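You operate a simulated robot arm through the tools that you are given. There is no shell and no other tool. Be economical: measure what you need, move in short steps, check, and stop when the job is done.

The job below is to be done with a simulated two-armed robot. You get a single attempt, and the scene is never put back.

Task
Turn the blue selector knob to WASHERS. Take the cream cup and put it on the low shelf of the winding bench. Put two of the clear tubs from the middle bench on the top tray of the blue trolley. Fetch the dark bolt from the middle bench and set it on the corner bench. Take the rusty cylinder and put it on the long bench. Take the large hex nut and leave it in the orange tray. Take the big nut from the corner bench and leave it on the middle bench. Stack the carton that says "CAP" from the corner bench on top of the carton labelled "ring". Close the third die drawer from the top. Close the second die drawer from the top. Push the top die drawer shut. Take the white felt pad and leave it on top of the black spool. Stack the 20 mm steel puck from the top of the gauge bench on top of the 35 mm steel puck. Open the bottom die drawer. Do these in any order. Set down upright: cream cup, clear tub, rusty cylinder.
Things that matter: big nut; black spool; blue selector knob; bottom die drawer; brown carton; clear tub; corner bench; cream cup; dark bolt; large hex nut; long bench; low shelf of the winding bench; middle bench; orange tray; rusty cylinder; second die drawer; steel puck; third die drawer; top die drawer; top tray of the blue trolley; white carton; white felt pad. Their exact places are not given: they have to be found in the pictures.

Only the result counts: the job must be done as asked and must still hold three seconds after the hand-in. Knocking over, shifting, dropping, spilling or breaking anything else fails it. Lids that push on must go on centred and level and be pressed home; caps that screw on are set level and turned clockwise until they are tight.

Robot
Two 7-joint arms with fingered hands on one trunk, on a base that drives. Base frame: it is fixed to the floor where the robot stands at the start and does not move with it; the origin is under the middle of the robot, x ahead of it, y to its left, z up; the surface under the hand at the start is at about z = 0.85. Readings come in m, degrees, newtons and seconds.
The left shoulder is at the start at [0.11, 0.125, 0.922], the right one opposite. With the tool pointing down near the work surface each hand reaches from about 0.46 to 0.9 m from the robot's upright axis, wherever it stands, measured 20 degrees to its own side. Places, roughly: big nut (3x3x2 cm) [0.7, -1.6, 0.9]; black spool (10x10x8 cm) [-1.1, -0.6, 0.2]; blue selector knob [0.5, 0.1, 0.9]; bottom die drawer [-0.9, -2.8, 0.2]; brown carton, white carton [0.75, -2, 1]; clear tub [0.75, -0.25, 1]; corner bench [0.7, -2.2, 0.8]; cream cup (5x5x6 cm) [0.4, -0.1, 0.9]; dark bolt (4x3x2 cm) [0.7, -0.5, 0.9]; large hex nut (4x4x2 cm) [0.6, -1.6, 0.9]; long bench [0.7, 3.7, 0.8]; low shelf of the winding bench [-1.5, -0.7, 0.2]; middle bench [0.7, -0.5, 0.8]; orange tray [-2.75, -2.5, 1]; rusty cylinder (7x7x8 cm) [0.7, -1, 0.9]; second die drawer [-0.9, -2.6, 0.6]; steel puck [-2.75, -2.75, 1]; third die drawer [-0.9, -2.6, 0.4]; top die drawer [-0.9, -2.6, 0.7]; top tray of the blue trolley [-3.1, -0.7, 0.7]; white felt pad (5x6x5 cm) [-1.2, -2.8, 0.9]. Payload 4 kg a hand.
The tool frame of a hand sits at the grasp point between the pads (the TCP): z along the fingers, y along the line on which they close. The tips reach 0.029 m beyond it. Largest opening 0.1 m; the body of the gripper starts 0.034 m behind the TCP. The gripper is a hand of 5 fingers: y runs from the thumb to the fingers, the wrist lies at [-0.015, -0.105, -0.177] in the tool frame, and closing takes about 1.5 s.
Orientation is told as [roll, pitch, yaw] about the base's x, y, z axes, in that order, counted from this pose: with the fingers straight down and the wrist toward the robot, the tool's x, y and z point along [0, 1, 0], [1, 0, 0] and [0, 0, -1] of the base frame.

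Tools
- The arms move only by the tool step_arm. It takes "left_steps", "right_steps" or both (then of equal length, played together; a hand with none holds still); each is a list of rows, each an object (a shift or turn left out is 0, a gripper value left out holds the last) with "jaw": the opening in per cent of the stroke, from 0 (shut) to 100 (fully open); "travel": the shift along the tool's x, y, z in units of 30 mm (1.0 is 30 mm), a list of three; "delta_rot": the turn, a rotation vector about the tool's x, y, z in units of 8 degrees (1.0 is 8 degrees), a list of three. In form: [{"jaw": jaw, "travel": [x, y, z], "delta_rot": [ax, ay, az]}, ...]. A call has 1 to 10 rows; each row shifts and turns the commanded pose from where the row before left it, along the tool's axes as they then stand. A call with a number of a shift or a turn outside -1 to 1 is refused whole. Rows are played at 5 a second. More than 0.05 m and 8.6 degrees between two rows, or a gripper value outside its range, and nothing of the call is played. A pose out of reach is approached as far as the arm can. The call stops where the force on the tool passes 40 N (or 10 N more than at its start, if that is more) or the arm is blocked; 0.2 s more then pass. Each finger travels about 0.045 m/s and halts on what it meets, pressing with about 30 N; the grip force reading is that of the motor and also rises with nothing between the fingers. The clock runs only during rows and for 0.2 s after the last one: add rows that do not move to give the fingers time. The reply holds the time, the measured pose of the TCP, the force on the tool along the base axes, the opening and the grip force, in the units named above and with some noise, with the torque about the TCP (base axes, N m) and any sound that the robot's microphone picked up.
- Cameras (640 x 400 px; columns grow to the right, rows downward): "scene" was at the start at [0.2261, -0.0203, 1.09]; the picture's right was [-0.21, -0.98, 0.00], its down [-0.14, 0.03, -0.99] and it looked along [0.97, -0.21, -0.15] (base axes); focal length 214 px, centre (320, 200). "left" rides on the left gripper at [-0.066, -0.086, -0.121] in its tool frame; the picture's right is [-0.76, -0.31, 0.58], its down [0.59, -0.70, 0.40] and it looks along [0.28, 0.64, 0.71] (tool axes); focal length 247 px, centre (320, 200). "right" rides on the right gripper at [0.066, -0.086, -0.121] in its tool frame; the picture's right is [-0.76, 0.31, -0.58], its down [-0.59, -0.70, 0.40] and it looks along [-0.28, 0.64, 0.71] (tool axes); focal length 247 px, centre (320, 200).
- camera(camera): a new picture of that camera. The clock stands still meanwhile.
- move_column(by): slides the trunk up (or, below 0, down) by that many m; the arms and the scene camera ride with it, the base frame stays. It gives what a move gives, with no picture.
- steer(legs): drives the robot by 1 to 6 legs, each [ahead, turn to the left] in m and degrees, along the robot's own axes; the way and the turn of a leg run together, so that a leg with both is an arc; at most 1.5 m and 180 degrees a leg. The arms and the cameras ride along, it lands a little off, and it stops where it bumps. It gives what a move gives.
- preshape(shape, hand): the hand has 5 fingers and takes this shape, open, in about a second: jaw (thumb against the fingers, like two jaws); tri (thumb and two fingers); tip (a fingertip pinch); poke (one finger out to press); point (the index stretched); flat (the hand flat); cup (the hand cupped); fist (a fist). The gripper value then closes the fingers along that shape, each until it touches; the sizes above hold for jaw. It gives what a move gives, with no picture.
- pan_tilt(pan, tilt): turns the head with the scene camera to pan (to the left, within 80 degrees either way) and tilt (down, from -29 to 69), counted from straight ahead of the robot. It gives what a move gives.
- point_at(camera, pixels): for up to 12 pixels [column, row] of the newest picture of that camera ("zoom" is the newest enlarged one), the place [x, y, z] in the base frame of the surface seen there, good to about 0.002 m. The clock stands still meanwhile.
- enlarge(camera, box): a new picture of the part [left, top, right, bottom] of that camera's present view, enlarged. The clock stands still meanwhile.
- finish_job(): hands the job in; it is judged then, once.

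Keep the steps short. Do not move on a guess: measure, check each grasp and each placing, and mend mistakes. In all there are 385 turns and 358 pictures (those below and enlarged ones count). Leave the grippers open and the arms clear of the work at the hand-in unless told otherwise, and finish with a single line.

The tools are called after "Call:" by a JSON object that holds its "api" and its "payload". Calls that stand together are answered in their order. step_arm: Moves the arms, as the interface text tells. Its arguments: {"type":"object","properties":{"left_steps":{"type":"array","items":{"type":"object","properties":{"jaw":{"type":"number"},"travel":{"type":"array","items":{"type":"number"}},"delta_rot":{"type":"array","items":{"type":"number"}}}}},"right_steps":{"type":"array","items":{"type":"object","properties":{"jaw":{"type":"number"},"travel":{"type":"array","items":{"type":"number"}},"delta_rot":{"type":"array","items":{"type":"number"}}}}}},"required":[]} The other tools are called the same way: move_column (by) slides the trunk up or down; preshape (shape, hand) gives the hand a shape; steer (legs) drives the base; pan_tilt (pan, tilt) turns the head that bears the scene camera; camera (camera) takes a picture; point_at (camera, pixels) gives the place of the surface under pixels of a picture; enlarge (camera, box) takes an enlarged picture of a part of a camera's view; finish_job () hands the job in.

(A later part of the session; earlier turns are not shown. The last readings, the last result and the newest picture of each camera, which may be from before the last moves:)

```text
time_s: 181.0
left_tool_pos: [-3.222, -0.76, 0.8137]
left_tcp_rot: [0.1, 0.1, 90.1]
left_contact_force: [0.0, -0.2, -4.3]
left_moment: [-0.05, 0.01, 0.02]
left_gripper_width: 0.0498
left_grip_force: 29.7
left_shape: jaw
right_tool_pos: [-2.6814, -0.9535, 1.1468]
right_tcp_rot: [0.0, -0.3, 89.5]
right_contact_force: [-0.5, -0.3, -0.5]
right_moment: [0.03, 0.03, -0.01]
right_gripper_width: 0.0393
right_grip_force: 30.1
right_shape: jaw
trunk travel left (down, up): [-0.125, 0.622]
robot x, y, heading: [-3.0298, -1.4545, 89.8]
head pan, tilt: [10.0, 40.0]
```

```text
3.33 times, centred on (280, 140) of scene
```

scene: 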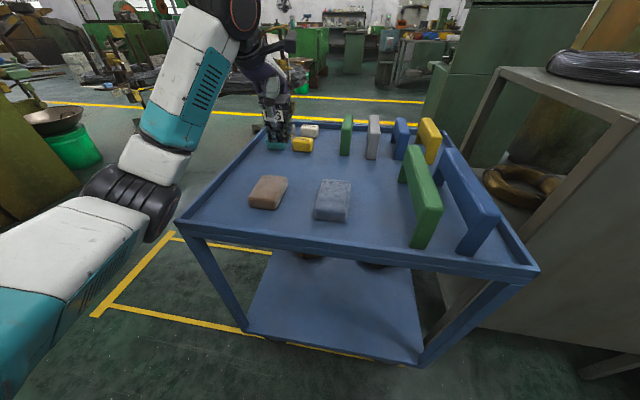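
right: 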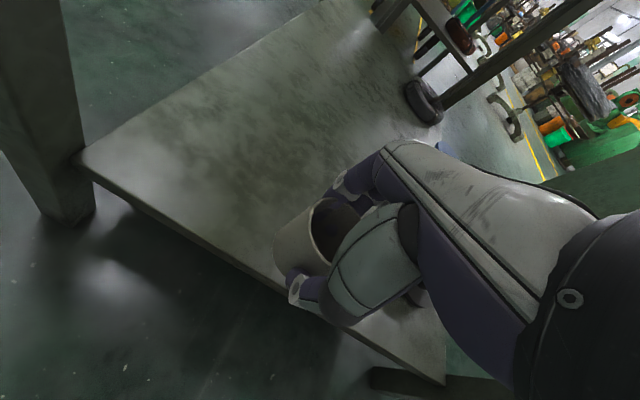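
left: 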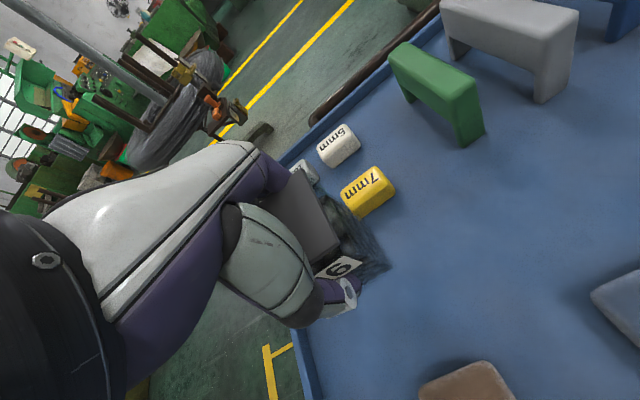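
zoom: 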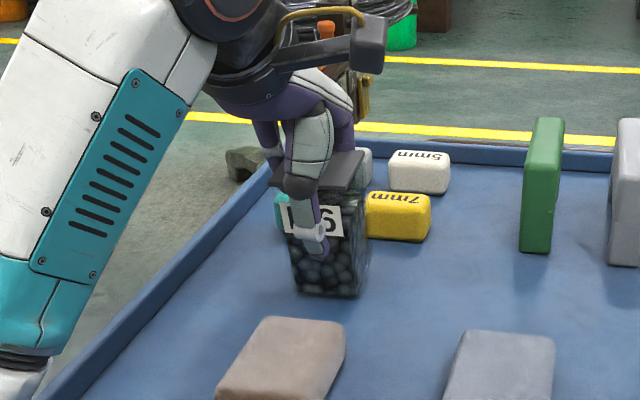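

Call:
{"api": "camera", "payload": {"camera": "scene"}}

Call:
{"api": "point_at", "payload": {"camera": "scene", "pixels": [[240, 190], [225, 200], [200, 210], [260, 160], [210, 220], [180, 235], [150, 215], [285, 165]]}}

```text
279 pictures are left
```

scene: 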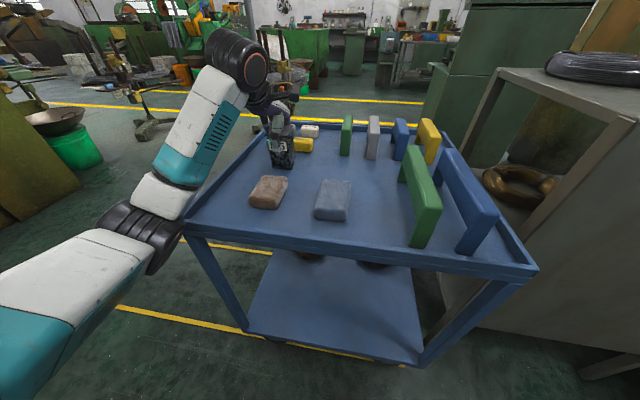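

```text
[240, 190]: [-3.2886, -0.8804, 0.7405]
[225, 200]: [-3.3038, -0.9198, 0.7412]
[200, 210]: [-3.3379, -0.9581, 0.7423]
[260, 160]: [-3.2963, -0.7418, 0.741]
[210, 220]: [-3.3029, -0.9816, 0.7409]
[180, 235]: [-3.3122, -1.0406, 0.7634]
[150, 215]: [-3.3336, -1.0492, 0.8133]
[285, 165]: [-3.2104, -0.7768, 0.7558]
```

The elbow is touching the trolley's front rim (about (−3.31, −1.04, 0.76)). I lift, raise the trunk 0.2 m so the elbow rides higher, and lower again.

Call:
{"api": "step_arm", "payload": {"left_steps": [{"travel": [0, 0, -1]}, {"travel": [0, 0, -1]}, {"travel": [0, 0, -1]}]}}

Call:
{"api": "move_column", "payload": {"by": 0.2}}

Call:
{"api": "step_arm", "payload": {"left_steps": [{"travel": [0, 0, 1]}, {"travel": [0, 0, 1]}, {"travel": [0, 0, 1]}, {"travel": [0, 0, 1]}, {"travel": [0, 0, 1]}, {"travel": [0, 0, 1]}, {"travel": [0, 0, 1]}, {"travel": [0, 0, 1]}, {}]}}

Call:
{"api": "camera", "payload": {"camera": "scene"}}

```text
time_s: 181.9
left_tool_pos: [-3.2367, -0.7775, 0.8313]
left_tcp_rot: [0.5, 7.7, 91.4]
left_contact_force: [0.5, -0.4, -3.6]
left_moment: [0.02, 0.0, 0.0]
left_gripper_width: 0.0496
left_grip_force: 29.8
left_shape: jaw
right_tool_pos: [-2.6833, -0.9655, 1.1536]
right_tcp_rot: [-0.2, -0.9, 89.5]
right_contact_force: [0.3, 0.7, -2.3]
right_moment: [-0.02, -0.02, -0.03]
right_gripper_width: 0.0388
right_grip_force: 30.0
right_shape: jaw
trunk travel left (down, up): [-0.125, 0.622]
robot x, y, heading: [-3.0292, -1.4581, 90.5]
head pan, tilt: [10.0, 40.0]
stopped in row 3 (left hand): the arm was blocked; the commanded pose is now the measured one
```

```text
time_s: 184.1
left_tool_pos: [-3.2312, -0.7675, 1.0192]
left_tcp_rot: [0.5, 8.4, 90.9]
left_contact_force: [-0.4, 0.0, -3.9]
left_moment: [-0.02, 0.03, 0.01]
left_gripper_width: 0.0497
left_grip_force: 29.8
left_shape: jaw
right_tool_pos: [-2.6813, -0.9535, 1.3452]
right_tcp_rot: [-0.1, -0.2, 89.4]
right_contact_force: [0.0, 0.4, -2.1]
right_moment: [-0.02, -0.01, 0.02]
right_gripper_width: 0.0393
right_grip_force: 29.9
right_shape: jaw
trunk travel left (down, up): [-0.325, 0.422]
robot x, y, heading: [-3.0263, -1.455, 90.2]
head pan, tilt: [10.0, 40.0]
```

```text
time_s: 185.9
left_tool_pos: [-3.2307, -0.7957, 0.8049]
left_tcp_rot: [0.0, 6.2, 90.7]
left_contact_force: [0.2, -9.2, 23.5]
left_moment: [-0.53, 0.0, -0.01]
left_gripper_width: 0.0534
left_grip_force: 30.2
left_shape: jaw
right_tool_pos: [-2.6817, -0.9546, 1.3458]
right_tcp_rot: [-0.1, -0.3, 89.5]
right_contact_force: [-0.1, 0.6, -1.6]
right_moment: [-0.02, 0.03, 0.02]
right_gripper_width: 0.0394
right_grip_force: 30.1
right_shape: jaw
trunk travel left (down, up): [-0.325, 0.422]
robot x, y, heading: [-3.0272, -1.4541, 90.3]
head pan, tilt: [10.0, 40.0]
stopped in row 9 (left hand): the force on the tool passed its limit at 45 N (the readings are from after the stop); the commanded pose is now the measured one
```

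```text
278 pictures are left
```

scene: 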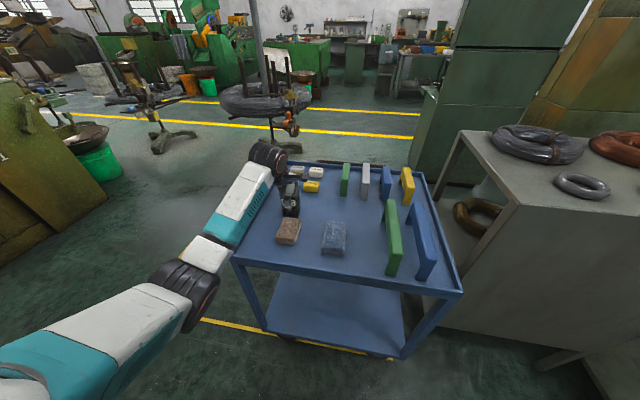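

The tub touched down a little tilted (hand pitched 6°). I lift, level the hand and look.

Call:
{"api": "step_arm", "payload": {"left_steps": [{"travel": [0, 0, -0.5]}, {"travel": [0, 0, -1]}, {"delta_rot": [-0.78, 0, 0]}, {"travel": [0, 1, 0]}, {"travel": [0, 0.3, 0]}, {}]}}

Call:
{"api": "enlarge", "payload": {"camera": "scene", "box": [220, 120, 380, 260]}}

```text
time_s: 187.3
left_tool_pos: [-3.2323, -0.7523, 0.844]
left_tcp_rot: [0.2, 0.5, 90.7]
left_contact_force: [0.1, -0.1, -3.7]
left_moment: [-0.04, 0.01, -0.01]
left_gripper_width: 0.052
left_grip_force: 30.4
left_shape: jaw
right_tool_pos: [-2.6816, -0.9526, 1.3452]
right_tcp_rot: [-0.1, -0.3, 89.4]
right_contact_force: [-0.6, -0.4, -0.9]
right_moment: [0.01, 0.02, 0.0]
right_gripper_width: 0.0393
right_grip_force: 29.8
right_shape: jaw
trunk travel left (down, up): [-0.325, 0.422]
robot x, y, heading: [-3.0298, -1.4513, 90.0]
head pan, tilt: [10.0, 40.0]
```

```text
2.86 times, centred on (300, 190) of scene
```

zoom: 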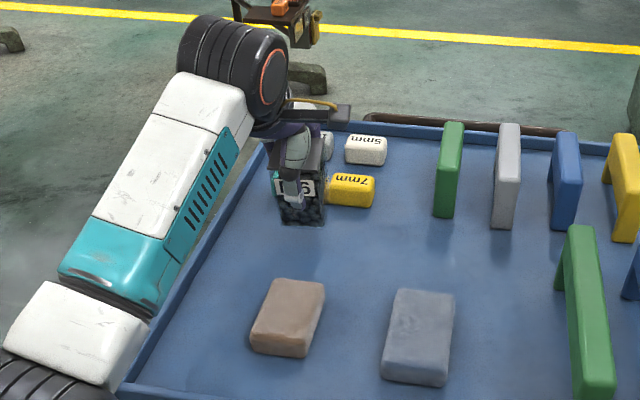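

Call:
{"api": "enlarge", "payload": {"camera": "left", "box": [180, 120, 480, 340]}}

Call:
{"api": "enlarge", "payload": {"camera": "scene", "box": [275, 165, 319, 205]}}

Call:
{"api": "point_at", "payload": {"camera": "scene", "pixels": [[250, 215], [240, 235], [210, 265], [190, 300], [225, 240]]}}

```text
1.82 times, centred on (330, 230) of left
```

zoom: 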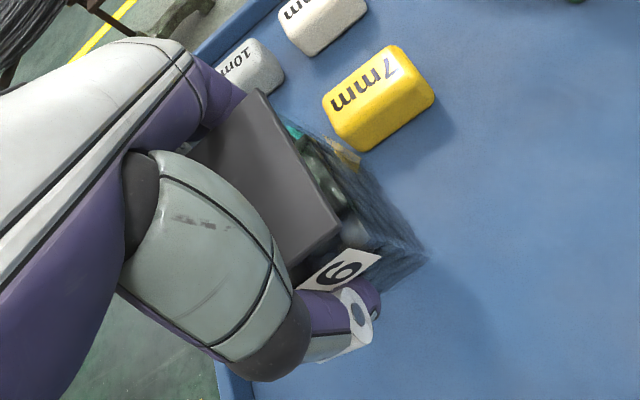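

```text
10.00 times, centred on (297, 185) of scene
```

zoom: 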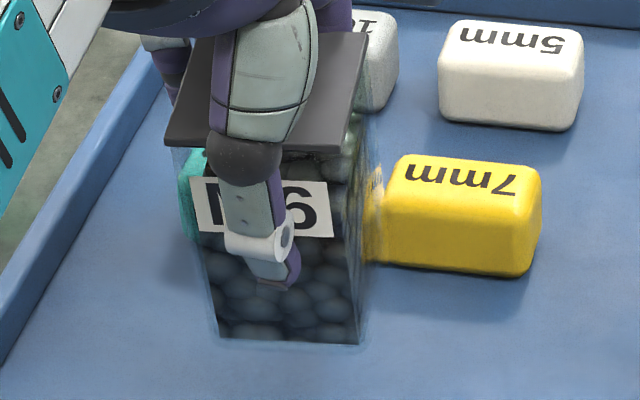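

```text
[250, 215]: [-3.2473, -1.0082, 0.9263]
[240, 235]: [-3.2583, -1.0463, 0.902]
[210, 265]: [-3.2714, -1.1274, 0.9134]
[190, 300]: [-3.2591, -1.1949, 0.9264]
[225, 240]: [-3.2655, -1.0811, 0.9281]
```

The tub is upright and the elbow is well clear. I lower in small steps until it rests.

Call:
{"api": "step_arm", "payload": {"left_steps": [{"travel": [0, 0, 0.5]}, {"travel": [0, 0, 0.3]}, {"travel": [0, 0, 0.2]}, {}]}}

```text
time_s: 188.3
left_tool_pos: [-3.232, -0.7514, 0.8146]
left_tcp_rot: [0.1, 0.5, 90.7]
left_contact_force: [-0.2, 0.2, -4.4]
left_moment: [0.0, -0.01, -0.02]
left_gripper_width: 0.0521
left_grip_force: 30.2
left_shape: jaw
right_tool_pos: [-2.6829, -0.9551, 1.3466]
right_tcp_rot: [-0.1, -0.3, 89.4]
right_contact_force: [0.1, -0.3, -0.5]
right_moment: [-0.04, 0.0, -0.05]
right_gripper_width: 0.0392
right_grip_force: 30.1
right_shape: jaw
trunk travel left (down, up): [-0.325, 0.422]
robot x, y, heading: [-3.028, -1.4532, 90.3]
head pan, tilt: [10.0, 40.0]
```

Call:
{"api": "step_arm", "payload": {"left_steps": [{"travel": [0, 0, 0.12]}, {"travel": [0, 0, 0.1]}, {}]}}

```text
time_s: 189.1
left_tool_pos: [-3.2326, -0.7514, 0.8103]
left_tcp_rot: [0.1, 0.3, 90.8]
left_contact_force: [1.0, 1.7, 2.9]
left_moment: [-0.06, 0.13, 0.03]
left_gripper_width: 0.052
left_grip_force: 29.7
left_shape: jaw
right_tool_pos: [-2.682, -0.9536, 1.3458]
right_tcp_rot: [-0.1, -0.3, 89.3]
right_contact_force: [-0.2, -0.5, -1.3]
right_moment: [-0.03, 0.0, -0.01]
right_gripper_width: 0.0391
right_grip_force: 30.0
right_shape: jaw
trunk travel left (down, up): [-0.325, 0.422]
robot x, y, heading: [-3.0281, -1.4533, 90.4]
head pan, tilt: [10.0, 40.0]
```

It rests (force turned upward). I open partially and rise.

Call:
{"api": "step_arm", "payload": {"left_steps": [{"jaw": 75}, {}, {}, {}, {"travel": [0, 0, -0.3]}, {"travel": [0, 0, -1]}, {"travel": [0, 0, -1]}, {"travel": [0, 0, -1]}, {"travel": [0, 0, -1]}, {"travel": [0, 0, -1]}]}}

Call:
{"api": "camera", "payload": {"camera": "scene"}}

Call:
{"api": "enlarge", "payload": {"camera": "scene", "box": [220, 120, 380, 260]}}

```text
time_s: 191.3
left_tool_pos: [-3.2315, -0.7497, 0.9684]
left_tcp_rot: [0.1, 0.4, 90.8]
left_contact_force: [-1.0, 0.7, 1.0]
left_moment: [0.01, 0.04, -0.02]
left_gripper_width: 0.0747
left_grip_force: 0.0
left_shape: jaw
right_tool_pos: [-2.6816, -0.9529, 1.3464]
right_tcp_rot: [-0.1, -0.3, 89.3]
right_contact_force: [0.9, -0.4, -1.4]
right_moment: [-0.05, 0.03, 0.01]
right_gripper_width: 0.0393
right_grip_force: 30.3
right_shape: jaw
trunk travel left (down, up): [-0.325, 0.422]
robot x, y, heading: [-3.0286, -1.4502, 90.2]
head pan, tilt: [10.0, 40.0]
```

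```text
274 pictures are left
```

scene: 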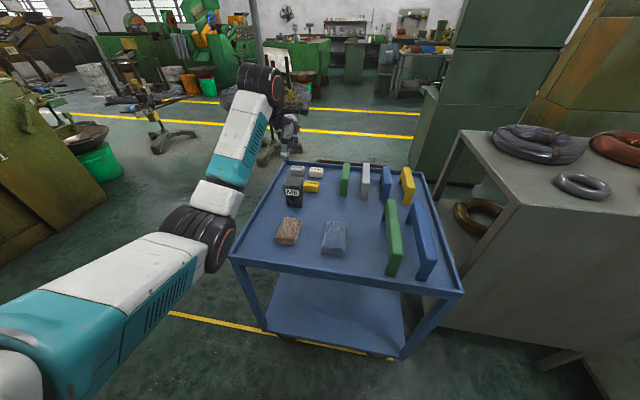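

```text
2.86 times, centred on (300, 190) of scene
```

zoom: 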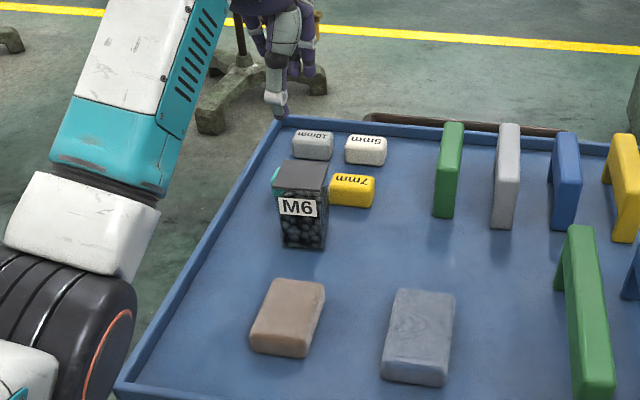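

M6 stands on the tray. The left hand is free, so I raise it and inspect the "tip" shape's geometry for the low-shelf problem.

Call:
{"api": "step_arm", "payload": {"left_steps": [{"travel": [0, -1, -1]}, {"travel": [0, -1, -1]}, {"travel": [0, -1, -1]}, {"travel": [0, -1, -1]}, {"travel": [0, -1, -1]}, {"travel": [0, -1, -1]}, {"travel": [0, -1, -1]}, {"travel": [0, -1, -1]}]}}

Call:
{"api": "steer", "payload": {"legs": [[-0.25, 0]]}}

Call:
{"api": "pan_tilt", "payload": {"pan": 20, "tilt": 0}}

Call:
{"api": "camera", "payload": {"camera": "scene"}}

Call:
{"api": "preshape", "payload": {"hand": "left", "shape": "tip"}}

Call:
{"api": "camera", "payload": {"camera": "scene"}}

```text
time_s: 193.1
left_tool_pos: [-3.229, -0.9904, 1.2119]
left_tcp_rot: [0.2, 0.4, 90.8]
left_contact_force: [0.3, 0.0, 0.2]
left_moment: [0.04, 0.0, 0.0]
left_gripper_width: 0.075
left_grip_force: 0.0
left_shape: jaw
right_tool_pos: [-2.6825, -0.9544, 1.3463]
right_tcp_rot: [0.0, -0.4, 89.5]
right_contact_force: [-0.5, -1.7, -0.9]
right_moment: [0.06, 0.02, 0.02]
right_gripper_width: 0.0393
right_grip_force: 30.0
right_shape: jaw
trunk travel left (down, up): [-0.325, 0.422]
robot x, y, heading: [-3.0274, -1.4549, 90.3]
head pan, tilt: [10.0, 40.0]
```

```text
time_s: 194.9
left_tool_pos: [-3.2286, -1.2409, 1.2108]
left_tcp_rot: [0.0, 0.5, 90.6]
left_contact_force: [0.5, -0.9, 0.2]
left_moment: [0.02, 0.0, 0.02]
left_gripper_width: 0.0746
left_grip_force: 0.1
left_shape: jaw
right_tool_pos: [-2.6809, -1.2056, 1.3474]
right_tcp_rot: [-0.1, -0.4, 89.4]
right_contact_force: [-0.4, 0.4, -0.8]
right_moment: [-0.01, -0.03, 0.0]
right_gripper_width: 0.0391
right_grip_force: 30.2
right_shape: jaw
trunk travel left (down, up): [-0.325, 0.422]
robot x, y, heading: [-3.0273, -1.7044, 90.4]
head pan, tilt: [10.0, 40.0]
```

```text
time_s: 196.0
left_tool_pos: [-3.2273, -1.2403, 1.2095]
left_tcp_rot: [0.1, 0.3, 90.7]
left_contact_force: [-0.2, 0.4, 0.6]
left_moment: [-0.04, -0.02, -0.03]
left_gripper_width: 0.0751
left_grip_force: 0.2
left_shape: jaw
right_tool_pos: [-2.6812, -1.2044, 1.3469]
right_tcp_rot: [-0.1, -0.3, 89.4]
right_contact_force: [-0.7, 0.6, -1.0]
right_moment: [-0.01, 0.0, 0.05]
right_gripper_width: 0.039
right_grip_force: 30.7
right_shape: jaw
trunk travel left (down, up): [-0.325, 0.422]
robot x, y, heading: [-3.028, -1.703, 90.2]
head pan, tilt: [20.0, 0.0]
```

```text
272 pictures are left
```

scene: 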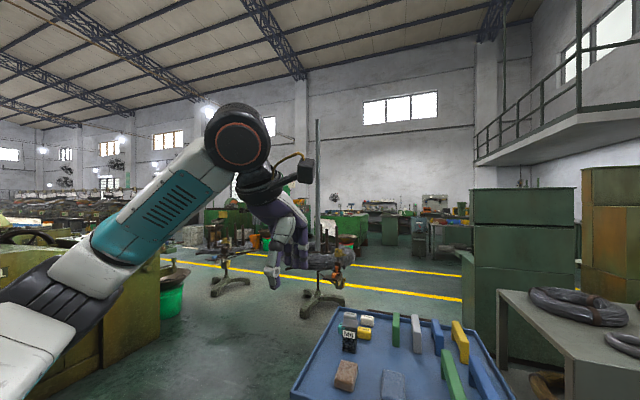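

```text
time_s: 196.9
left_tool_pos: [-3.2274, -1.2393, 1.2095]
left_tcp_rot: [0.1, 0.5, 90.7]
left_contact_force: [-0.4, -0.4, 0.5]
left_moment: [0.01, 0.0, 0.01]
left_gripper_width: 0.0996
left_grip_force: 0.0
left_shape: tip
right_tool_pos: [-2.6814, -1.2032, 1.346]
right_tcp_rot: [0.0, -0.2, 89.4]
right_contact_force: [-0.3, 0.9, -1.3]
right_moment: [-0.02, 0.01, 0.03]
right_gripper_width: 0.0391
right_grip_force: 29.6
right_shape: jaw
trunk travel left (down, up): [-0.325, 0.422]
robot x, y, heading: [-3.0273, -1.7009, 90.1]
head pan, tilt: [20.0, 0.0]
```

```text
271 pictures are left
```

scene: 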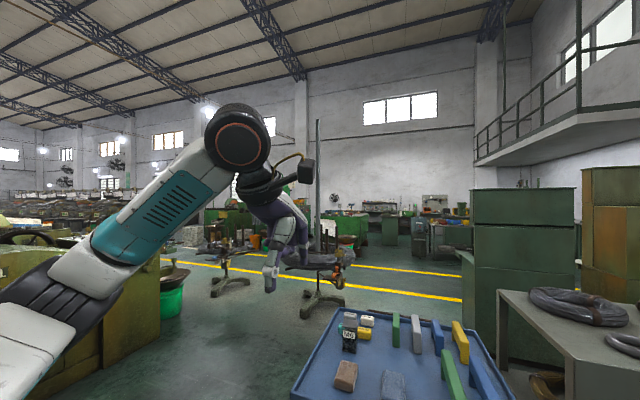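

"tip" is no longer than "jaw". I turn to open floor to explore how low the free left arm can go in different attitudes.

Call:
{"api": "preshape", "payload": {"hand": "left", "shape": "jaw"}}

Call:
{"api": "steer", "payload": {"legs": [[0, 90]]}}

Call:
{"api": "step_arm", "payload": {"left_steps": [{"travel": [0, 0, 1]}, {"travel": [0, 0, 1]}, {"travel": [0, 0, 1]}, {"travel": [0, 0, 1]}, {"travel": [0, 0, 1]}, {"travel": [0, 0, 1]}, {"travel": [0, 0, 1]}, {"travel": [0, 0, 1]}, {"travel": [0, 0, 1]}, {"travel": [0, 0, 1]}]}}

Call:
{"api": "step_arm", "payload": {"left_steps": [{"travel": [0, 0, 1]}, {"travel": [0, 0, 1]}, {"travel": [0, 0, 1]}, {"travel": [0, 0, 1]}, {"travel": [0, 0, 1]}, {"travel": [0, 0, 1]}, {"travel": [0, 0, 1]}, {"travel": [0, 0, 1]}, {"travel": [0, 0, 1]}, {"travel": [0, 0, 1]}]}}

Call:
{"api": "step_arm", "payload": {"left_steps": [{"travel": [0, 0, 1]}, {"travel": [0, 0, 1]}, {"travel": [0, 0, 1]}, {"travel": [0, 0, 1]}]}}

Call:
{"api": "pan_tilt", "payload": {"pan": 40, "tilt": 40}}

Call:
{"api": "camera", "payload": {"camera": "scene"}}

```text
time_s: 197.8
left_tool_pos: [-3.2278, -1.239, 1.2106]
left_tcp_rot: [0.2, 0.4, 90.7]
left_contact_force: [-0.2, -0.3, -0.3]
left_moment: [0.0, 0.01, -0.01]
left_gripper_width: 0.0996
left_grip_force: 0.1
left_shape: jaw
right_tool_pos: [-2.6805, -1.2037, 1.3461]
right_tcp_rot: [-0.2, -0.3, 89.4]
right_contact_force: [0.2, -0.3, -0.4]
right_moment: [-0.02, 0.01, 0.0]
right_gripper_width: 0.0393
right_grip_force: 30.6
right_shape: jaw
trunk travel left (down, up): [-0.325, 0.422]
robot x, y, heading: [-3.032, -1.7041, 90.0]
head pan, tilt: [20.0, 0.0]
```

```text
time_s: 202.1
left_tool_pos: [-3.4916, -1.9019, 1.2099]
left_tcp_rot: [0.2, 0.3, -179.6]
left_contact_force: [0.0, 0.8, -0.3]
left_moment: [0.0, 0.0, -0.01]
left_gripper_width: 0.0998
left_grip_force: 0.1
left_shape: jaw
right_tool_pos: [-3.5242, -1.3556, 1.3454]
right_tcp_rot: [-0.1, -0.3, 179.1]
right_contact_force: [0.0, -0.6, -0.8]
right_moment: [-0.02, 0.02, 0.01]
right_gripper_width: 0.039
right_grip_force: 30.2
right_shape: jaw
trunk travel left (down, up): [-0.325, 0.422]
robot x, y, heading: [-3.0231, -1.7044, 179.9]
head pan, tilt: [20.0, 0.0]
```

```text
time_s: 204.3
left_tool_pos: [-3.488, -1.9034, 0.9105]
left_tcp_rot: [0.2, 0.3, -179.6]
left_contact_force: [0.4, -1.3, -1.1]
left_moment: [0.01, 0.03, 0.05]
left_gripper_width: 0.0997
left_grip_force: 0.0
left_shape: jaw
right_tool_pos: [-3.5233, -1.3544, 1.3465]
right_tcp_rot: [-0.1, -0.3, 179.1]
right_contact_force: [0.8, -0.1, -1.5]
right_moment: [-0.01, -0.02, -0.03]
right_gripper_width: 0.0392
right_grip_force: 29.9
right_shape: jaw
trunk travel left (down, up): [-0.325, 0.422]
robot x, y, heading: [-3.0229, -1.7034, 179.9]
head pan, tilt: [20.0, 0.0]
```

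```text
time_s: 206.5
left_tool_pos: [-3.4865, -1.9042, 0.6079]
left_tcp_rot: [0.2, 0.4, -179.6]
left_contact_force: [0.4, 0.6, 0.5]
left_moment: [-0.02, -0.03, 0.01]
left_gripper_width: 0.1
left_grip_force: 0.1
left_shape: jaw
right_tool_pos: [-3.524, -1.355, 1.3454]
right_tcp_rot: [-0.1, -0.2, 179.0]
right_contact_force: [0.1, 1.1, -0.4]
right_moment: [0.03, 0.0, -0.03]
right_gripper_width: 0.0391
right_grip_force: 30.2
right_shape: jaw
trunk travel left (down, up): [-0.325, 0.422]
robot x, y, heading: [-3.0242, -1.7007, 180.0]
head pan, tilt: [20.0, 0.0]
```

```text
time_s: 207.5
left_tool_pos: [-3.4865, -1.9016, 0.4881]
left_tcp_rot: [0.1, 0.3, -179.7]
left_contact_force: [-0.1, 0.1, 0.3]
left_moment: [0.01, 0.0, 0.0]
left_gripper_width: 0.1
left_grip_force: 0.1
left_shape: jaw
right_tool_pos: [-3.5248, -1.3549, 1.3452]
right_tcp_rot: [-0.1, -0.3, 179.0]
right_contact_force: [0.5, -1.1, -0.3]
right_moment: [-0.05, 0.0, 0.0]
right_gripper_width: 0.0388
right_grip_force: 30.0
right_shape: jaw
trunk travel left (down, up): [-0.325, 0.422]
robot x, y, heading: [-3.0303, -1.7053, 179.6]
head pan, tilt: [20.0, 0.0]
```

```text
time_s: 208.5
left_tool_pos: [-3.485, -1.9026, 0.4894]
left_tcp_rot: [0.1, 0.3, -179.5]
left_contact_force: [0.0, -1.1, -0.3]
left_moment: [-0.01, 0.01, 0.01]
left_gripper_width: 0.0999
left_grip_force: 0.0
left_shape: jaw
right_tool_pos: [-3.5236, -1.3545, 1.3463]
right_tcp_rot: [-0.1, -0.3, 179.1]
right_contact_force: [-0.1, -0.6, -0.9]
right_moment: [-0.03, 0.0, 0.0]
right_gripper_width: 0.039
right_grip_force: 29.6
right_shape: jaw
trunk travel left (down, up): [-0.325, 0.422]
robot x, y, heading: [-3.0304, -1.7053, 179.7]
head pan, tilt: [40.0, 40.0]
```

```text
270 pictures are left
```

scene: 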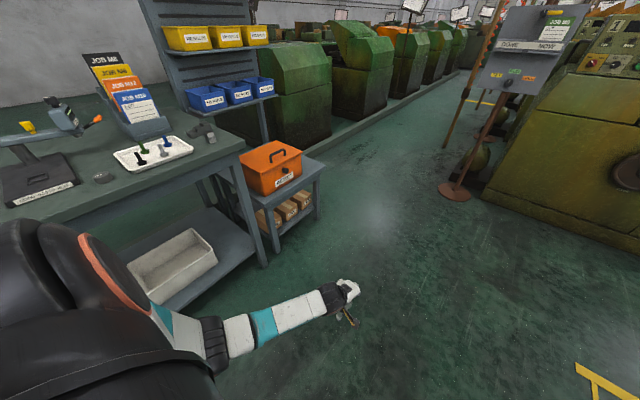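

The left arm, with its elbow hanging down, goes to 0.63 m below its shoulder with ease – so depth depends on the elbow posture. I lower the right arm here on open floor and see whether its elbow also drops.

Call:
{"api": "step_arm", "payload": {"right_steps": [{"travel": [0.5, 0, 1]}, {"travel": [0.5, 0, 1]}, {"travel": [0.5, 0, 1]}, {"travel": [0.5, 0, 1]}, {"travel": [0.5, 0, 1]}, {"travel": [0.5, 0, 1]}, {"travel": [0.5, 0, 1]}, {"travel": [0.5, 0, 1]}, {"travel": [0.5, 0, 1]}, {"travel": [0.5, 0, 1]}]}}

Call:
{"api": "step_arm", "payload": {"right_steps": [{"travel": [0, 0, 1]}, {"travel": [0, 0, 1]}, {"travel": [0, 0, 1]}, {"travel": [0, 0, 1]}, {"travel": [0, 0, 1]}, {"travel": [0, 0, 1]}, {"travel": [0, 0, 1]}, {"travel": [0, 0, 1]}, {"travel": [0, 0, 1]}, {"travel": [0, 0, 1]}]}}

Call:
{"api": "pan_tilt", "payload": {"pan": -40, "tilt": 40}}

Call:
{"api": "camera", "payload": {"camera": "scene"}}

```text
time_s: 210.7
left_tool_pos: [-3.4855, -1.9031, 0.4892]
left_tcp_rot: [0.1, 0.4, -179.6]
left_contact_force: [-0.3, -0.3, 0.7]
left_moment: [-0.01, -0.02, 0.01]
left_gripper_width: 0.0998
left_grip_force: 0.0
left_shape: jaw
right_tool_pos: [-3.5279, -1.5059, 1.0441]
right_tcp_rot: [-0.1, -0.3, 179.2]
right_contact_force: [-1.2, -1.0, -0.4]
right_moment: [0.01, -0.01, 0.01]
right_gripper_width: 0.039
right_grip_force: 29.9
right_shape: jaw
trunk travel left (down, up): [-0.325, 0.422]
robot x, y, heading: [-3.0252, -1.7065, 179.6]
head pan, tilt: [40.0, 40.0]
```

```text
time_s: 212.9
left_tool_pos: [-3.4862, -1.9028, 0.4874]
left_tcp_rot: [0.0, 0.4, -179.7]
left_contact_force: [0.5, -0.3, 0.4]
left_moment: [0.0, 0.0, 0.02]
left_gripper_width: 0.0999
left_grip_force: 0.0
left_shape: jaw
right_tool_pos: [-3.5277, -1.5047, 0.7449]
right_tcp_rot: [-0.1, -0.3, 179.1]
right_contact_force: [0.7, 0.7, -1.1]
right_moment: [-0.04, 0.0, 0.0]
right_gripper_width: 0.0389
right_grip_force: 29.8
right_shape: jaw
trunk travel left (down, up): [-0.325, 0.422]
robot x, y, heading: [-3.0264, -1.7044, 179.9]
head pan, tilt: [40.0, 40.0]
```

```text
time_s: 214.5
left_tool_pos: [-3.4855, -1.9029, 0.4879]
left_tcp_rot: [0.1, 0.4, -179.5]
left_contact_force: [0.6, -0.5, -0.3]
left_moment: [-0.01, -0.01, 0.02]
left_gripper_width: 0.0999
left_grip_force: 0.1
left_shape: jaw
right_tool_pos: [-3.5274, -1.5028, 0.7447]
right_tcp_rot: [0.0, -0.3, 179.1]
right_contact_force: [-0.4, -0.6, -1.2]
right_moment: [0.0, -0.05, 0.02]
right_gripper_width: 0.039
right_grip_force: 29.7
right_shape: jaw
trunk travel left (down, up): [-0.325, 0.422]
robot x, y, heading: [-3.0226, -1.7042, 180.0]
head pan, tilt: [-40.0, 40.0]
```

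```text
269 pictures are left
```

scene: 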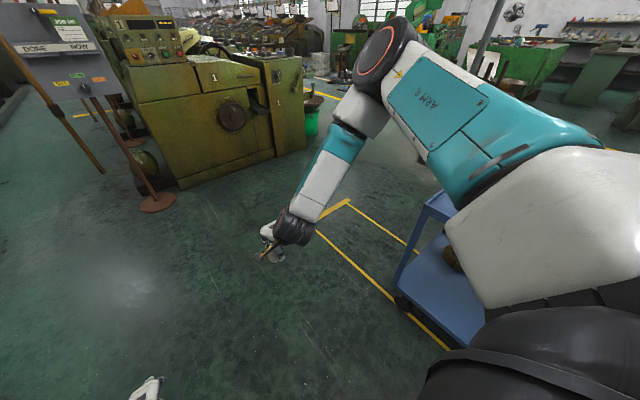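

The right elbow is up while the left one is down. So I'll set the cup on the winding bench top, pick it up with the left hand, and use the left for the low shelf. I raise both arms and drive back.

Call:
{"api": "step_arm", "payload": {"left_steps": [{"travel": [0, 0, -1]}, {"travel": [0, 0, -1]}, {"travel": [0, 0, -1]}, {"travel": [0, 0, -1]}, {"travel": [0, 0, -1]}, {"travel": [0, 0, -1]}, {"travel": [0, 0, -1]}, {"travel": [0, 0, -1]}, {"travel": [0, 0, -1]}, {"travel": [0, 0, -1]}], "right_steps": [{"travel": [0, 0, -1]}, {"travel": [0, 0, -1]}, {"travel": [0, 0, -1]}, {"travel": [0, 0, -1]}, {"travel": [0, 0, -1]}, {"travel": [0, 0, -1]}, {"travel": [0, 0, -1]}, {"travel": [0, 0, -1]}, {"travel": [0, 0, -1]}, {"travel": [0, 0, -1]}]}}

Call:
{"api": "step_arm", "payload": {"left_steps": [{"travel": [0, 0, -1]}, {"travel": [0, 0, -1]}, {"travel": [0, 0, -1]}, {"travel": [0, 0, -1]}, {"travel": [0, 0, -1]}, {"travel": [0, 0, -1]}, {"travel": [0, 0, -1]}, {"travel": [0, 0, -1]}, {"travel": [0, 0, -1]}, {"travel": [0, 0, -1]}], "right_steps": [{"travel": [0, 0, -1]}, {"travel": [0, 0, -1]}, {"travel": [0, 0, -1]}, {}, {}, {}, {}, {}, {}, {}]}}

Call:
{"api": "steer", "payload": {"legs": [[0, -180], [1.4, 0], [1.33, 0], [0, 90], [1.05, 0], [0, 90]]}}

Call:
{"api": "pan_tilt", "payload": {"pan": 0, "tilt": 35}}

Call:
{"api": "camera", "payload": {"camera": "scene"}}

```text
time_s: 216.7
left_tool_pos: [-3.4887, -1.9025, 0.7892]
left_tcp_rot: [0.1, 0.5, -179.6]
left_contact_force: [-1.1, -0.1, -0.7]
left_moment: [0.0, 0.02, 0.0]
left_gripper_width: 0.0995
left_grip_force: 0.0
left_shape: jaw
right_tool_pos: [-3.5285, -1.5051, 1.0457]
right_tcp_rot: [-0.1, -0.4, 179.1]
right_contact_force: [0.2, -0.6, -0.5]
right_moment: [0.0, 0.0, 0.05]
right_gripper_width: 0.039
right_grip_force: 29.9
right_shape: jaw
trunk travel left (down, up): [-0.325, 0.422]
robot x, y, heading: [-3.028, -1.7044, 179.7]
head pan, tilt: [-40.0, 40.0]
```

```text
time_s: 218.9
left_tool_pos: [-3.4886, -1.9008, 1.0904]
left_tcp_rot: [0.2, 0.5, -179.6]
left_contact_force: [0.1, 0.0, 0.0]
left_moment: [-0.02, -0.01, 0.0]
left_gripper_width: 0.0999
left_grip_force: 0.0
left_shape: jaw
right_tool_pos: [-3.5271, -1.5055, 1.1365]
right_tcp_rot: [-0.1, -0.4, 179.1]
right_contact_force: [0.8, -0.7, -1.1]
right_moment: [0.02, -0.02, 0.01]
right_gripper_width: 0.0386
right_grip_force: 29.8
right_shape: jaw
trunk travel left (down, up): [-0.325, 0.422]
robot x, y, heading: [-3.0276, -1.7004, 179.9]
head pan, tilt: [-40.0, 40.0]
```

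```text
time_s: 252.5
left_tool_pos: [-0.7441, -0.8876, 1.0902]
left_tcp_rot: [0.1, 0.3, 179.3]
left_contact_force: [-0.3, -0.1, -0.4]
left_moment: [0.02, 0.0, -0.02]
left_gripper_width: 0.0999
left_grip_force: 0.0
left_shape: jaw
right_tool_pos: [-0.7738, -0.4905, 1.1353]
right_tcp_rot: [-0.1, -0.4, 178.2]
right_contact_force: [0.2, 0.9, -1.3]
right_moment: [0.0, -0.01, -0.01]
right_gripper_width: 0.0387
right_grip_force: 29.9
right_shape: jaw
trunk travel left (down, up): [-0.325, 0.422]
robot x, y, heading: [-0.2798, -0.6996, 178.9]
head pan, tilt: [-40.0, 40.0]
```

```text
time_s: 253.6
left_tool_pos: [-0.7434, -0.888, 1.0899]
left_tcp_rot: [0.1, 0.4, 179.3]
left_contact_force: [-0.6, -0.3, -0.5]
left_moment: [0.01, 0.0, -0.02]
left_gripper_width: 0.0998
left_grip_force: 0.1
left_shape: jaw
right_tool_pos: [-0.7747, -0.4898, 1.1349]
right_tcp_rot: [-0.1, -0.3, 178.2]
right_contact_force: [-0.3, 0.7, -0.3]
right_moment: [-0.04, -0.03, 0.0]
right_gripper_width: 0.0392
right_grip_force: 29.8
right_shape: jaw
trunk travel left (down, up): [-0.325, 0.422]
robot x, y, heading: [-0.2785, -0.7017, 179.2]
head pan, tilt: [0.0, 35.0]
```

```text
268 pictures are left
```

scene: 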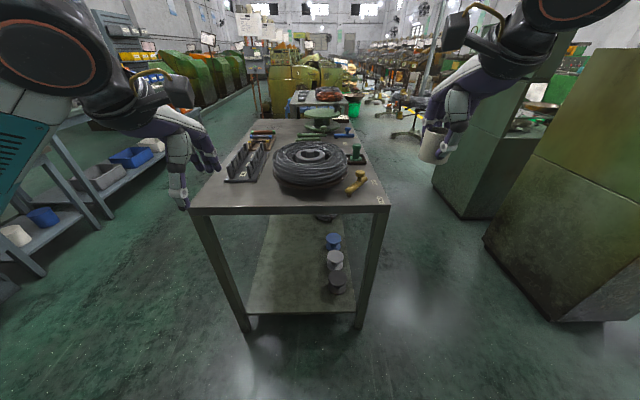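

Call:
{"api": "point_at", "payload": {"camera": "scene", "pixels": [[240, 200], [270, 200], [310, 203], [340, 203], [310, 192], [240, 181], [350, 193], [285, 170], [200, 205], [380, 200], [337, 283], [335, 260]]}}

Call:
{"api": "enlarge", "payload": {"camera": "scene", "box": [180, 120, 400, 230]}}

```text
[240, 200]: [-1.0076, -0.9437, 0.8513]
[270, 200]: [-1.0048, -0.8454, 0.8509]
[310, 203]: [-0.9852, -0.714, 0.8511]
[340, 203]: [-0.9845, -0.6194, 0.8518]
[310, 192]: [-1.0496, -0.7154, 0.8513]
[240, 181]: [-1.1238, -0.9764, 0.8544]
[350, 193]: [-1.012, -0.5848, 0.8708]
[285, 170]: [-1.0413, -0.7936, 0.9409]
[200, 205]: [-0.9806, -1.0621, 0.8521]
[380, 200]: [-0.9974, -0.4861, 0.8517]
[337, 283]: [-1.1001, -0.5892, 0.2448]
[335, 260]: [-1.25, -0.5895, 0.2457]
```

```text
2.91 times, centred on (290, 175) of scene
```

zoom: 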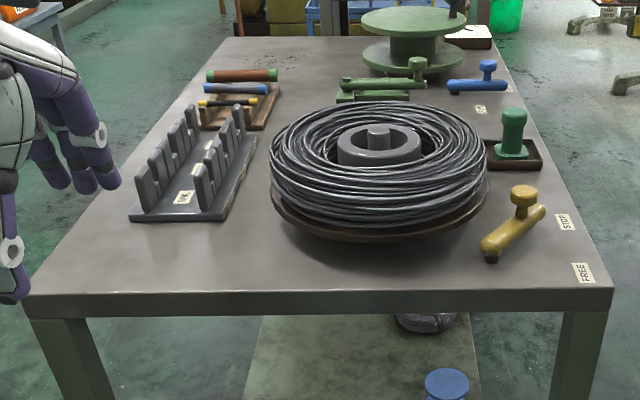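

I'll set the cup at (−1.01, −0.865), clear of the rack and coil, turning the base 33° left so the right hand suits it.

Call:
{"api": "steer", "payload": {"legs": [[0, 33]]}}

Call:
{"api": "step_arm", "payload": {"right_steps": [{"travel": [-0.3, 1, 0]}, {"travel": [-0.3, 1, 0]}, {"travel": [-0.3, 1, 0]}, {"travel": [-0.3, 1, 0]}, {"travel": [0, 1, 0]}, {"travel": [0, 1, 0]}, {}]}}

Call:
{"api": "pan_tilt", "payload": {"pan": -20, "tilt": 40}}

Call:
{"api": "camera", "payload": {"camera": "scene"}}

```text
time_s: 255.6
left_tool_pos: [-0.5692, -1.1085, 1.0906]
left_tcp_rot: [0.1, 0.4, -148.1]
left_contact_force: [0.3, -0.3, -0.9]
left_moment: [0.0, 0.0, 0.01]
left_gripper_width: 0.0996
left_grip_force: 0.1
left_shape: jaw
right_tool_pos: [-0.8078, -0.7903, 1.1358]
right_tcp_rot: [0.0, -0.3, -149.3]
right_contact_force: [0.0, -0.7, -0.7]
right_moment: [0.0, 0.01, 0.03]
right_gripper_width: 0.0387
right_grip_force: 30.0
right_shape: jaw
trunk travel left (down, up): [-0.325, 0.422]
robot x, y, heading: [-0.2768, -0.6972, -148.3]
head pan, tilt: [0.0, 35.0]
```

```text
time_s: 257.2
left_tool_pos: [-0.5677, -1.1075, 1.089]
left_tcp_rot: [0.1, 0.4, -148.2]
left_contact_force: [-0.8, -0.3, 0.6]
left_moment: [-0.01, -0.01, 0.02]
left_gripper_width: 0.0997
left_grip_force: 0.0
left_shape: jaw
right_tool_pos: [-0.9811, -0.8511, 1.1377]
right_tcp_rot: [-0.1, -0.2, -149.3]
right_contact_force: [0.1, 0.6, -1.1]
right_moment: [0.01, 0.01, -0.03]
right_gripper_width: 0.0384
right_grip_force: 29.7
right_shape: jaw
trunk travel left (down, up): [-0.325, 0.422]
robot x, y, heading: [-0.2753, -0.6986, -148.2]
head pan, tilt: [0.0, 35.0]
```

```text
time_s: 258.0
left_tool_pos: [-0.5694, -1.1075, 1.0897]
left_tcp_rot: [0.2, 0.4, -148.1]
left_contact_force: [0.6, -0.6, -1.0]
left_moment: [0.02, -0.01, -0.03]
left_gripper_width: 0.0997
left_grip_force: 0.0
left_shape: jaw
right_tool_pos: [-0.9819, -0.8508, 1.1381]
right_tcp_rot: [-0.1, -0.3, -149.3]
right_contact_force: [-0.9, -0.3, -0.9]
right_moment: [0.0, -0.03, 0.0]
right_gripper_width: 0.0384
right_grip_force: 29.7
right_shape: jaw
trunk travel left (down, up): [-0.325, 0.422]
robot x, y, heading: [-0.2789, -0.6965, -148.6]
head pan, tilt: [-20.0, 40.0]
```

```text
266 pictures are left
```

scene: 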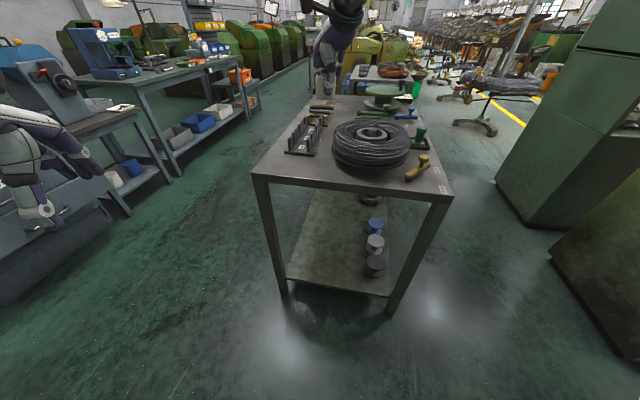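

Call:
{"api": "step_arm", "payload": {"right_steps": [{"travel": [-0.85, 0.39, 0]}, {"travel": [0, 0, 1]}, {"travel": [0, 0, 1]}, {"travel": [0, 0, 1]}, {"travel": [0, 0, 1]}, {"travel": [0, 0, 1]}, {"travel": [0, 0, 1]}, {"travel": [0, 0, 1]}, {}]}}

Call:
{"api": "enlarge", "payload": {"camera": "scene", "box": [230, 80, 430, 220]}}

```text
time_s: 260.0
left_tool_pos: [-0.5693, -1.108, 1.0906]
left_tcp_rot: [0.1, 0.5, -148.1]
left_contact_force: [0.3, -0.2, 0.4]
left_moment: [-0.01, -0.02, 0.01]
left_gripper_width: 0.0998
left_grip_force: 0.1
left_shape: jaw
right_tool_pos: [-1.0056, -0.8371, 0.9243]
right_tcp_rot: [-0.1, -0.3, -149.5]
right_contact_force: [-0.2, 0.4, -0.9]
right_moment: [0.02, -0.01, 0.03]
right_gripper_width: 0.0385
right_grip_force: 30.3
right_shape: jaw
trunk travel left (down, up): [-0.325, 0.422]
robot x, y, heading: [-0.2796, -0.6948, -148.6]
head pan, tilt: [-20.0, 40.0]
```

```text
2.86 times, centred on (330, 150) of scene
```

zoom: 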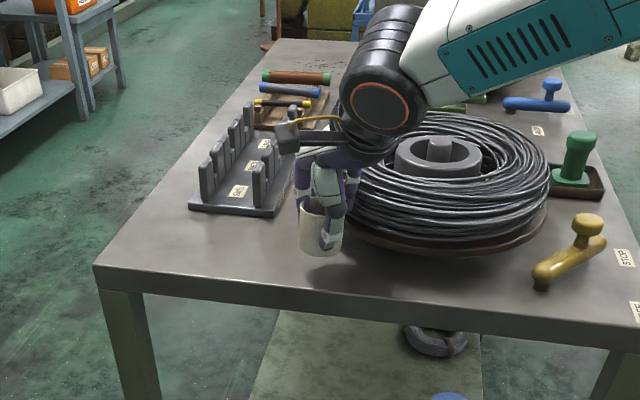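

Clear around the cup; I lower the last 3 cm gently.

Call:
{"api": "step_arm", "payload": {"right_steps": [{"travel": [0, 0, 0.6]}, {"travel": [0, 0, 0.25]}, {"travel": [0, 0, 0.12]}, {}]}}

```text
time_s: 261.0
left_tool_pos: [-0.5684, -1.1085, 1.0903]
left_tcp_rot: [0.2, 0.3, -148.1]
left_contact_force: [0.1, -0.3, 0.6]
left_moment: [0.02, 0.0, -0.05]
left_gripper_width: 0.0999
left_grip_force: 0.2
left_shape: jaw
right_tool_pos: [-1.0054, -0.8366, 0.8978]
right_tcp_rot: [-0.1, -0.3, -149.3]
right_contact_force: [-0.2, -0.9, 0.3]
right_moment: [0.03, 0.05, 0.04]
right_gripper_width: 0.0388
right_grip_force: 30.0
right_shape: jaw
trunk travel left (down, up): [-0.325, 0.422]
robot x, y, heading: [-0.2783, -0.6966, -148.5]
head pan, tilt: [-20.0, 40.0]
```

Call:
{"api": "step_arm", "payload": {"right_steps": [{"travel": [0, 0, 0.12]}, {"travel": [0, 0, 0.1]}, {}]}}

```text
time_s: 261.8
left_tool_pos: [-0.5682, -1.1083, 1.089]
left_tcp_rot: [0.1, 0.4, -148.2]
left_contact_force: [0.3, -0.4, 1.3]
left_moment: [0.0, 0.01, -0.02]
left_gripper_width: 0.0997
left_grip_force: 0.0
left_shape: jaw
right_tool_pos: [-1.0051, -0.8357, 0.892]
right_tcp_rot: [-0.1, -0.5, -149.2]
right_contact_force: [1.6, -1.0, 3.4]
right_moment: [-0.05, 0.09, 0.04]
right_gripper_width: 0.0388
right_grip_force: 30.2
right_shape: jaw
trunk travel left (down, up): [-0.325, 0.422]
robot x, y, heading: [-0.2785, -0.6967, -148.0]
head pan, tilt: [-20.0, 40.0]
```

Contact. I open to 75% and rise.

Call:
{"api": "step_arm", "payload": {"right_steps": [{"jaw": 75}, {}, {}, {}, {}, {"travel": [0, 0, -1]}, {"travel": [0, 0, -1]}, {"travel": [0, 0, -1]}, {"travel": [0, 0, -1]}, {"travel": [0, 0, -1]}]}}

Call:
{"api": "step_arm", "payload": {"right_steps": [{"travel": [0, 0, -1]}, {"travel": [0, 0, -1]}, {"travel": [0, -1, -1]}, {"travel": [0, -1, -1]}, {"travel": [0, -1, 0]}, {"travel": [0, -1, 0]}, {"travel": [0, -1, 0]}, {"travel": [0, -1, 0]}, {"travel": [-1, -1, 0]}, {"travel": [-1, 0, 0]}]}}

Call:
{"api": "steer", "payload": {"legs": [[0, -39]]}}

Call:
{"api": "pan_tilt", "payload": {"pan": 15, "tilt": 40}}

Call:
{"api": "camera", "payload": {"camera": "scene"}}

```text
time_s: 264.0
left_tool_pos: [-0.5686, -1.1075, 1.0899]
left_tcp_rot: [0.1, 0.4, -148.1]
left_contact_force: [0.4, 0.5, 0.0]
left_moment: [0.01, 0.01, -0.02]
left_gripper_width: 0.0999
left_grip_force: 0.0
left_shape: jaw
right_tool_pos: [-1.0041, -0.8383, 1.0397]
right_tcp_rot: [-0.2, -0.3, -149.3]
right_contact_force: [0.2, -0.2, 1.3]
right_moment: [-0.01, -0.01, 0.0]
right_gripper_width: 0.0747
right_grip_force: 0.1
right_shape: jaw
trunk travel left (down, up): [-0.325, 0.422]
robot x, y, heading: [-0.2793, -0.6938, -148.4]
head pan, tilt: [-20.0, 40.0]
```

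```text
time_s: 266.2
left_tool_pos: [-0.5682, -1.108, 1.0902]
left_tcp_rot: [0.1, 0.4, -148.2]
left_contact_force: [-0.4, 0.4, -1.3]
left_moment: [0.03, -0.02, 0.01]
left_gripper_width: 0.1
left_grip_force: 0.0
left_shape: jaw
right_tool_pos: [-0.8543, -0.6768, 1.1601]
right_tcp_rot: [-0.1, -0.2, -149.3]
right_contact_force: [-0.6, 0.1, 0.4]
right_moment: [0.02, -0.03, -0.01]
right_gripper_width: 0.0748
right_grip_force: 0.1
right_shape: jaw
trunk travel left (down, up): [-0.325, 0.422]
robot x, y, heading: [-0.2765, -0.699, -148.2]
head pan, tilt: [-20.0, 40.0]
```

```text
time_s: 268.5
left_tool_pos: [-0.7607, -0.8364, 1.0884]
left_tcp_rot: [0.1, 0.4, 173.2]
left_contact_force: [-0.2, 0.9, -0.6]
left_moment: [-0.03, -0.02, -0.01]
left_gripper_width: 0.0997
left_grip_force: 0.0
left_shape: jaw
right_tool_pos: [-0.7145, -0.3224, 1.1614]
right_tcp_rot: [-0.1, -0.4, 172.0]
right_contact_force: [0.1, 0.0, 0.4]
right_moment: [0.0, 0.0, 0.01]
right_gripper_width: 0.075
right_grip_force: 0.1
right_shape: jaw
trunk travel left (down, up): [-0.325, 0.422]
robot x, y, heading: [-0.2755, -0.6987, 172.9]
head pan, tilt: [-20.0, 40.0]
```

```text
time_s: 269.5
left_tool_pos: [-0.7609, -0.8375, 1.0898]
left_tcp_rot: [0.1, 0.4, 173.3]
left_contact_force: [0.9, 0.8, 0.2]
left_moment: [0.02, 0.0, 0.01]
left_gripper_width: 0.0996
left_grip_force: 0.1
left_shape: jaw
right_tool_pos: [-0.7149, -0.322, 1.1598]
right_tcp_rot: [-0.1, -0.3, 172.1]
right_contact_force: [0.3, -0.2, 0.7]
right_moment: [-0.02, -0.01, -0.04]
right_gripper_width: 0.075
right_grip_force: 0.1
right_shape: jaw
trunk travel left (down, up): [-0.325, 0.422]
robot x, y, heading: [-0.2802, -0.6976, 172.9]
head pan, tilt: [15.0, 40.0]
```

```text
264 pictures are left
```

scene: 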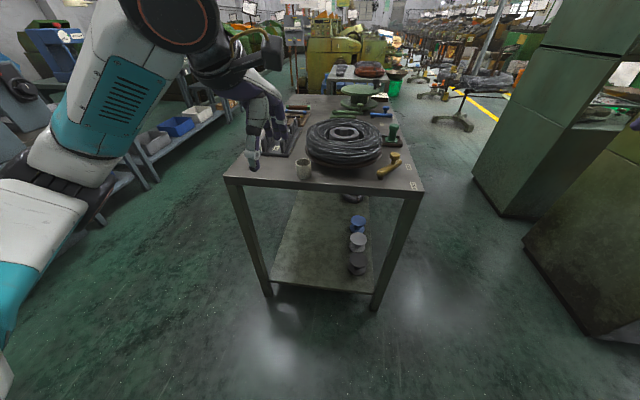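

The cup stands at (300,170). I bring the left hand over it.

Call:
{"api": "step_arm", "payload": {"left_steps": [{"travel": [0.1, 1, 0], "jaw": 75}, {"travel": [0.1, 1, 0]}, {"travel": [0.1, 1, 0]}, {"travel": [0.1, 1, 0]}, {"travel": [0.1, 1, 0]}, {"travel": [0.1, 1, 0]}, {"travel": [0.1, 1, 0]}, {"travel": [0.2, 1, 0]}, {"travel": [0, 0.1, 1]}, {"travel": [0, 0, 1]}]}}

Call:
{"api": "enlarge", "payload": {"camera": "left", "box": [240, 130, 560, 330]}}

Call:
{"api": "enlarge", "payload": {"camera": "scene", "box": [200, 60, 420, 220]}}

```text
time_s: 271.7
left_tool_pos: [-1.0063, -0.8334, 1.0259]
left_tcp_rot: [0.1, 0.4, 173.3]
left_contact_force: [-0.3, 0.3, -0.4]
left_moment: [0.01, -0.02, 0.01]
left_gripper_width: 0.0756
left_grip_force: 0.0
left_shape: jaw
right_tool_pos: [-0.7152, -0.3212, 1.1605]
right_tcp_rot: [-0.1, -0.3, 172.0]
right_contact_force: [-0.1, -0.3, -0.6]
right_moment: [-0.01, -0.02, 0.03]
right_gripper_width: 0.075
right_grip_force: 0.2
right_shape: jaw
trunk travel left (down, up): [-0.325, 0.422]
robot x, y, heading: [-0.2785, -0.6949, 172.8]
head pan, tilt: [15.0, 40.0]
```

```text
2.00 times, centred on (400, 230) of left
```

zoom: 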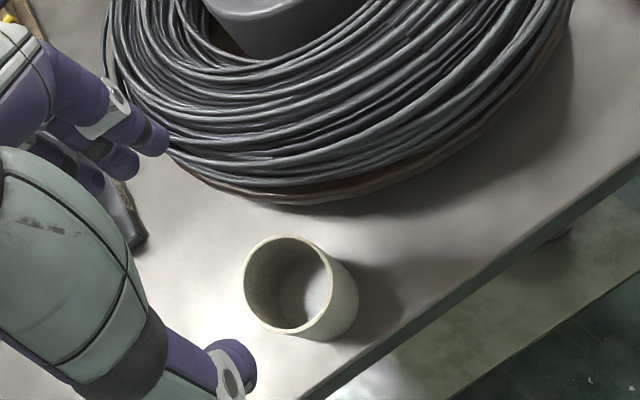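

```text
2.50 times, centred on (310, 140) of scene
```

zoom: 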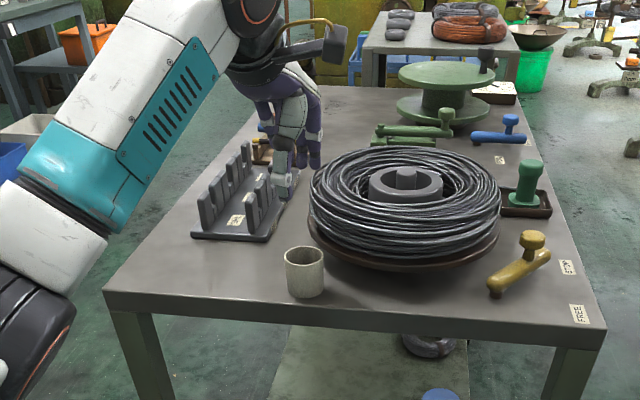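

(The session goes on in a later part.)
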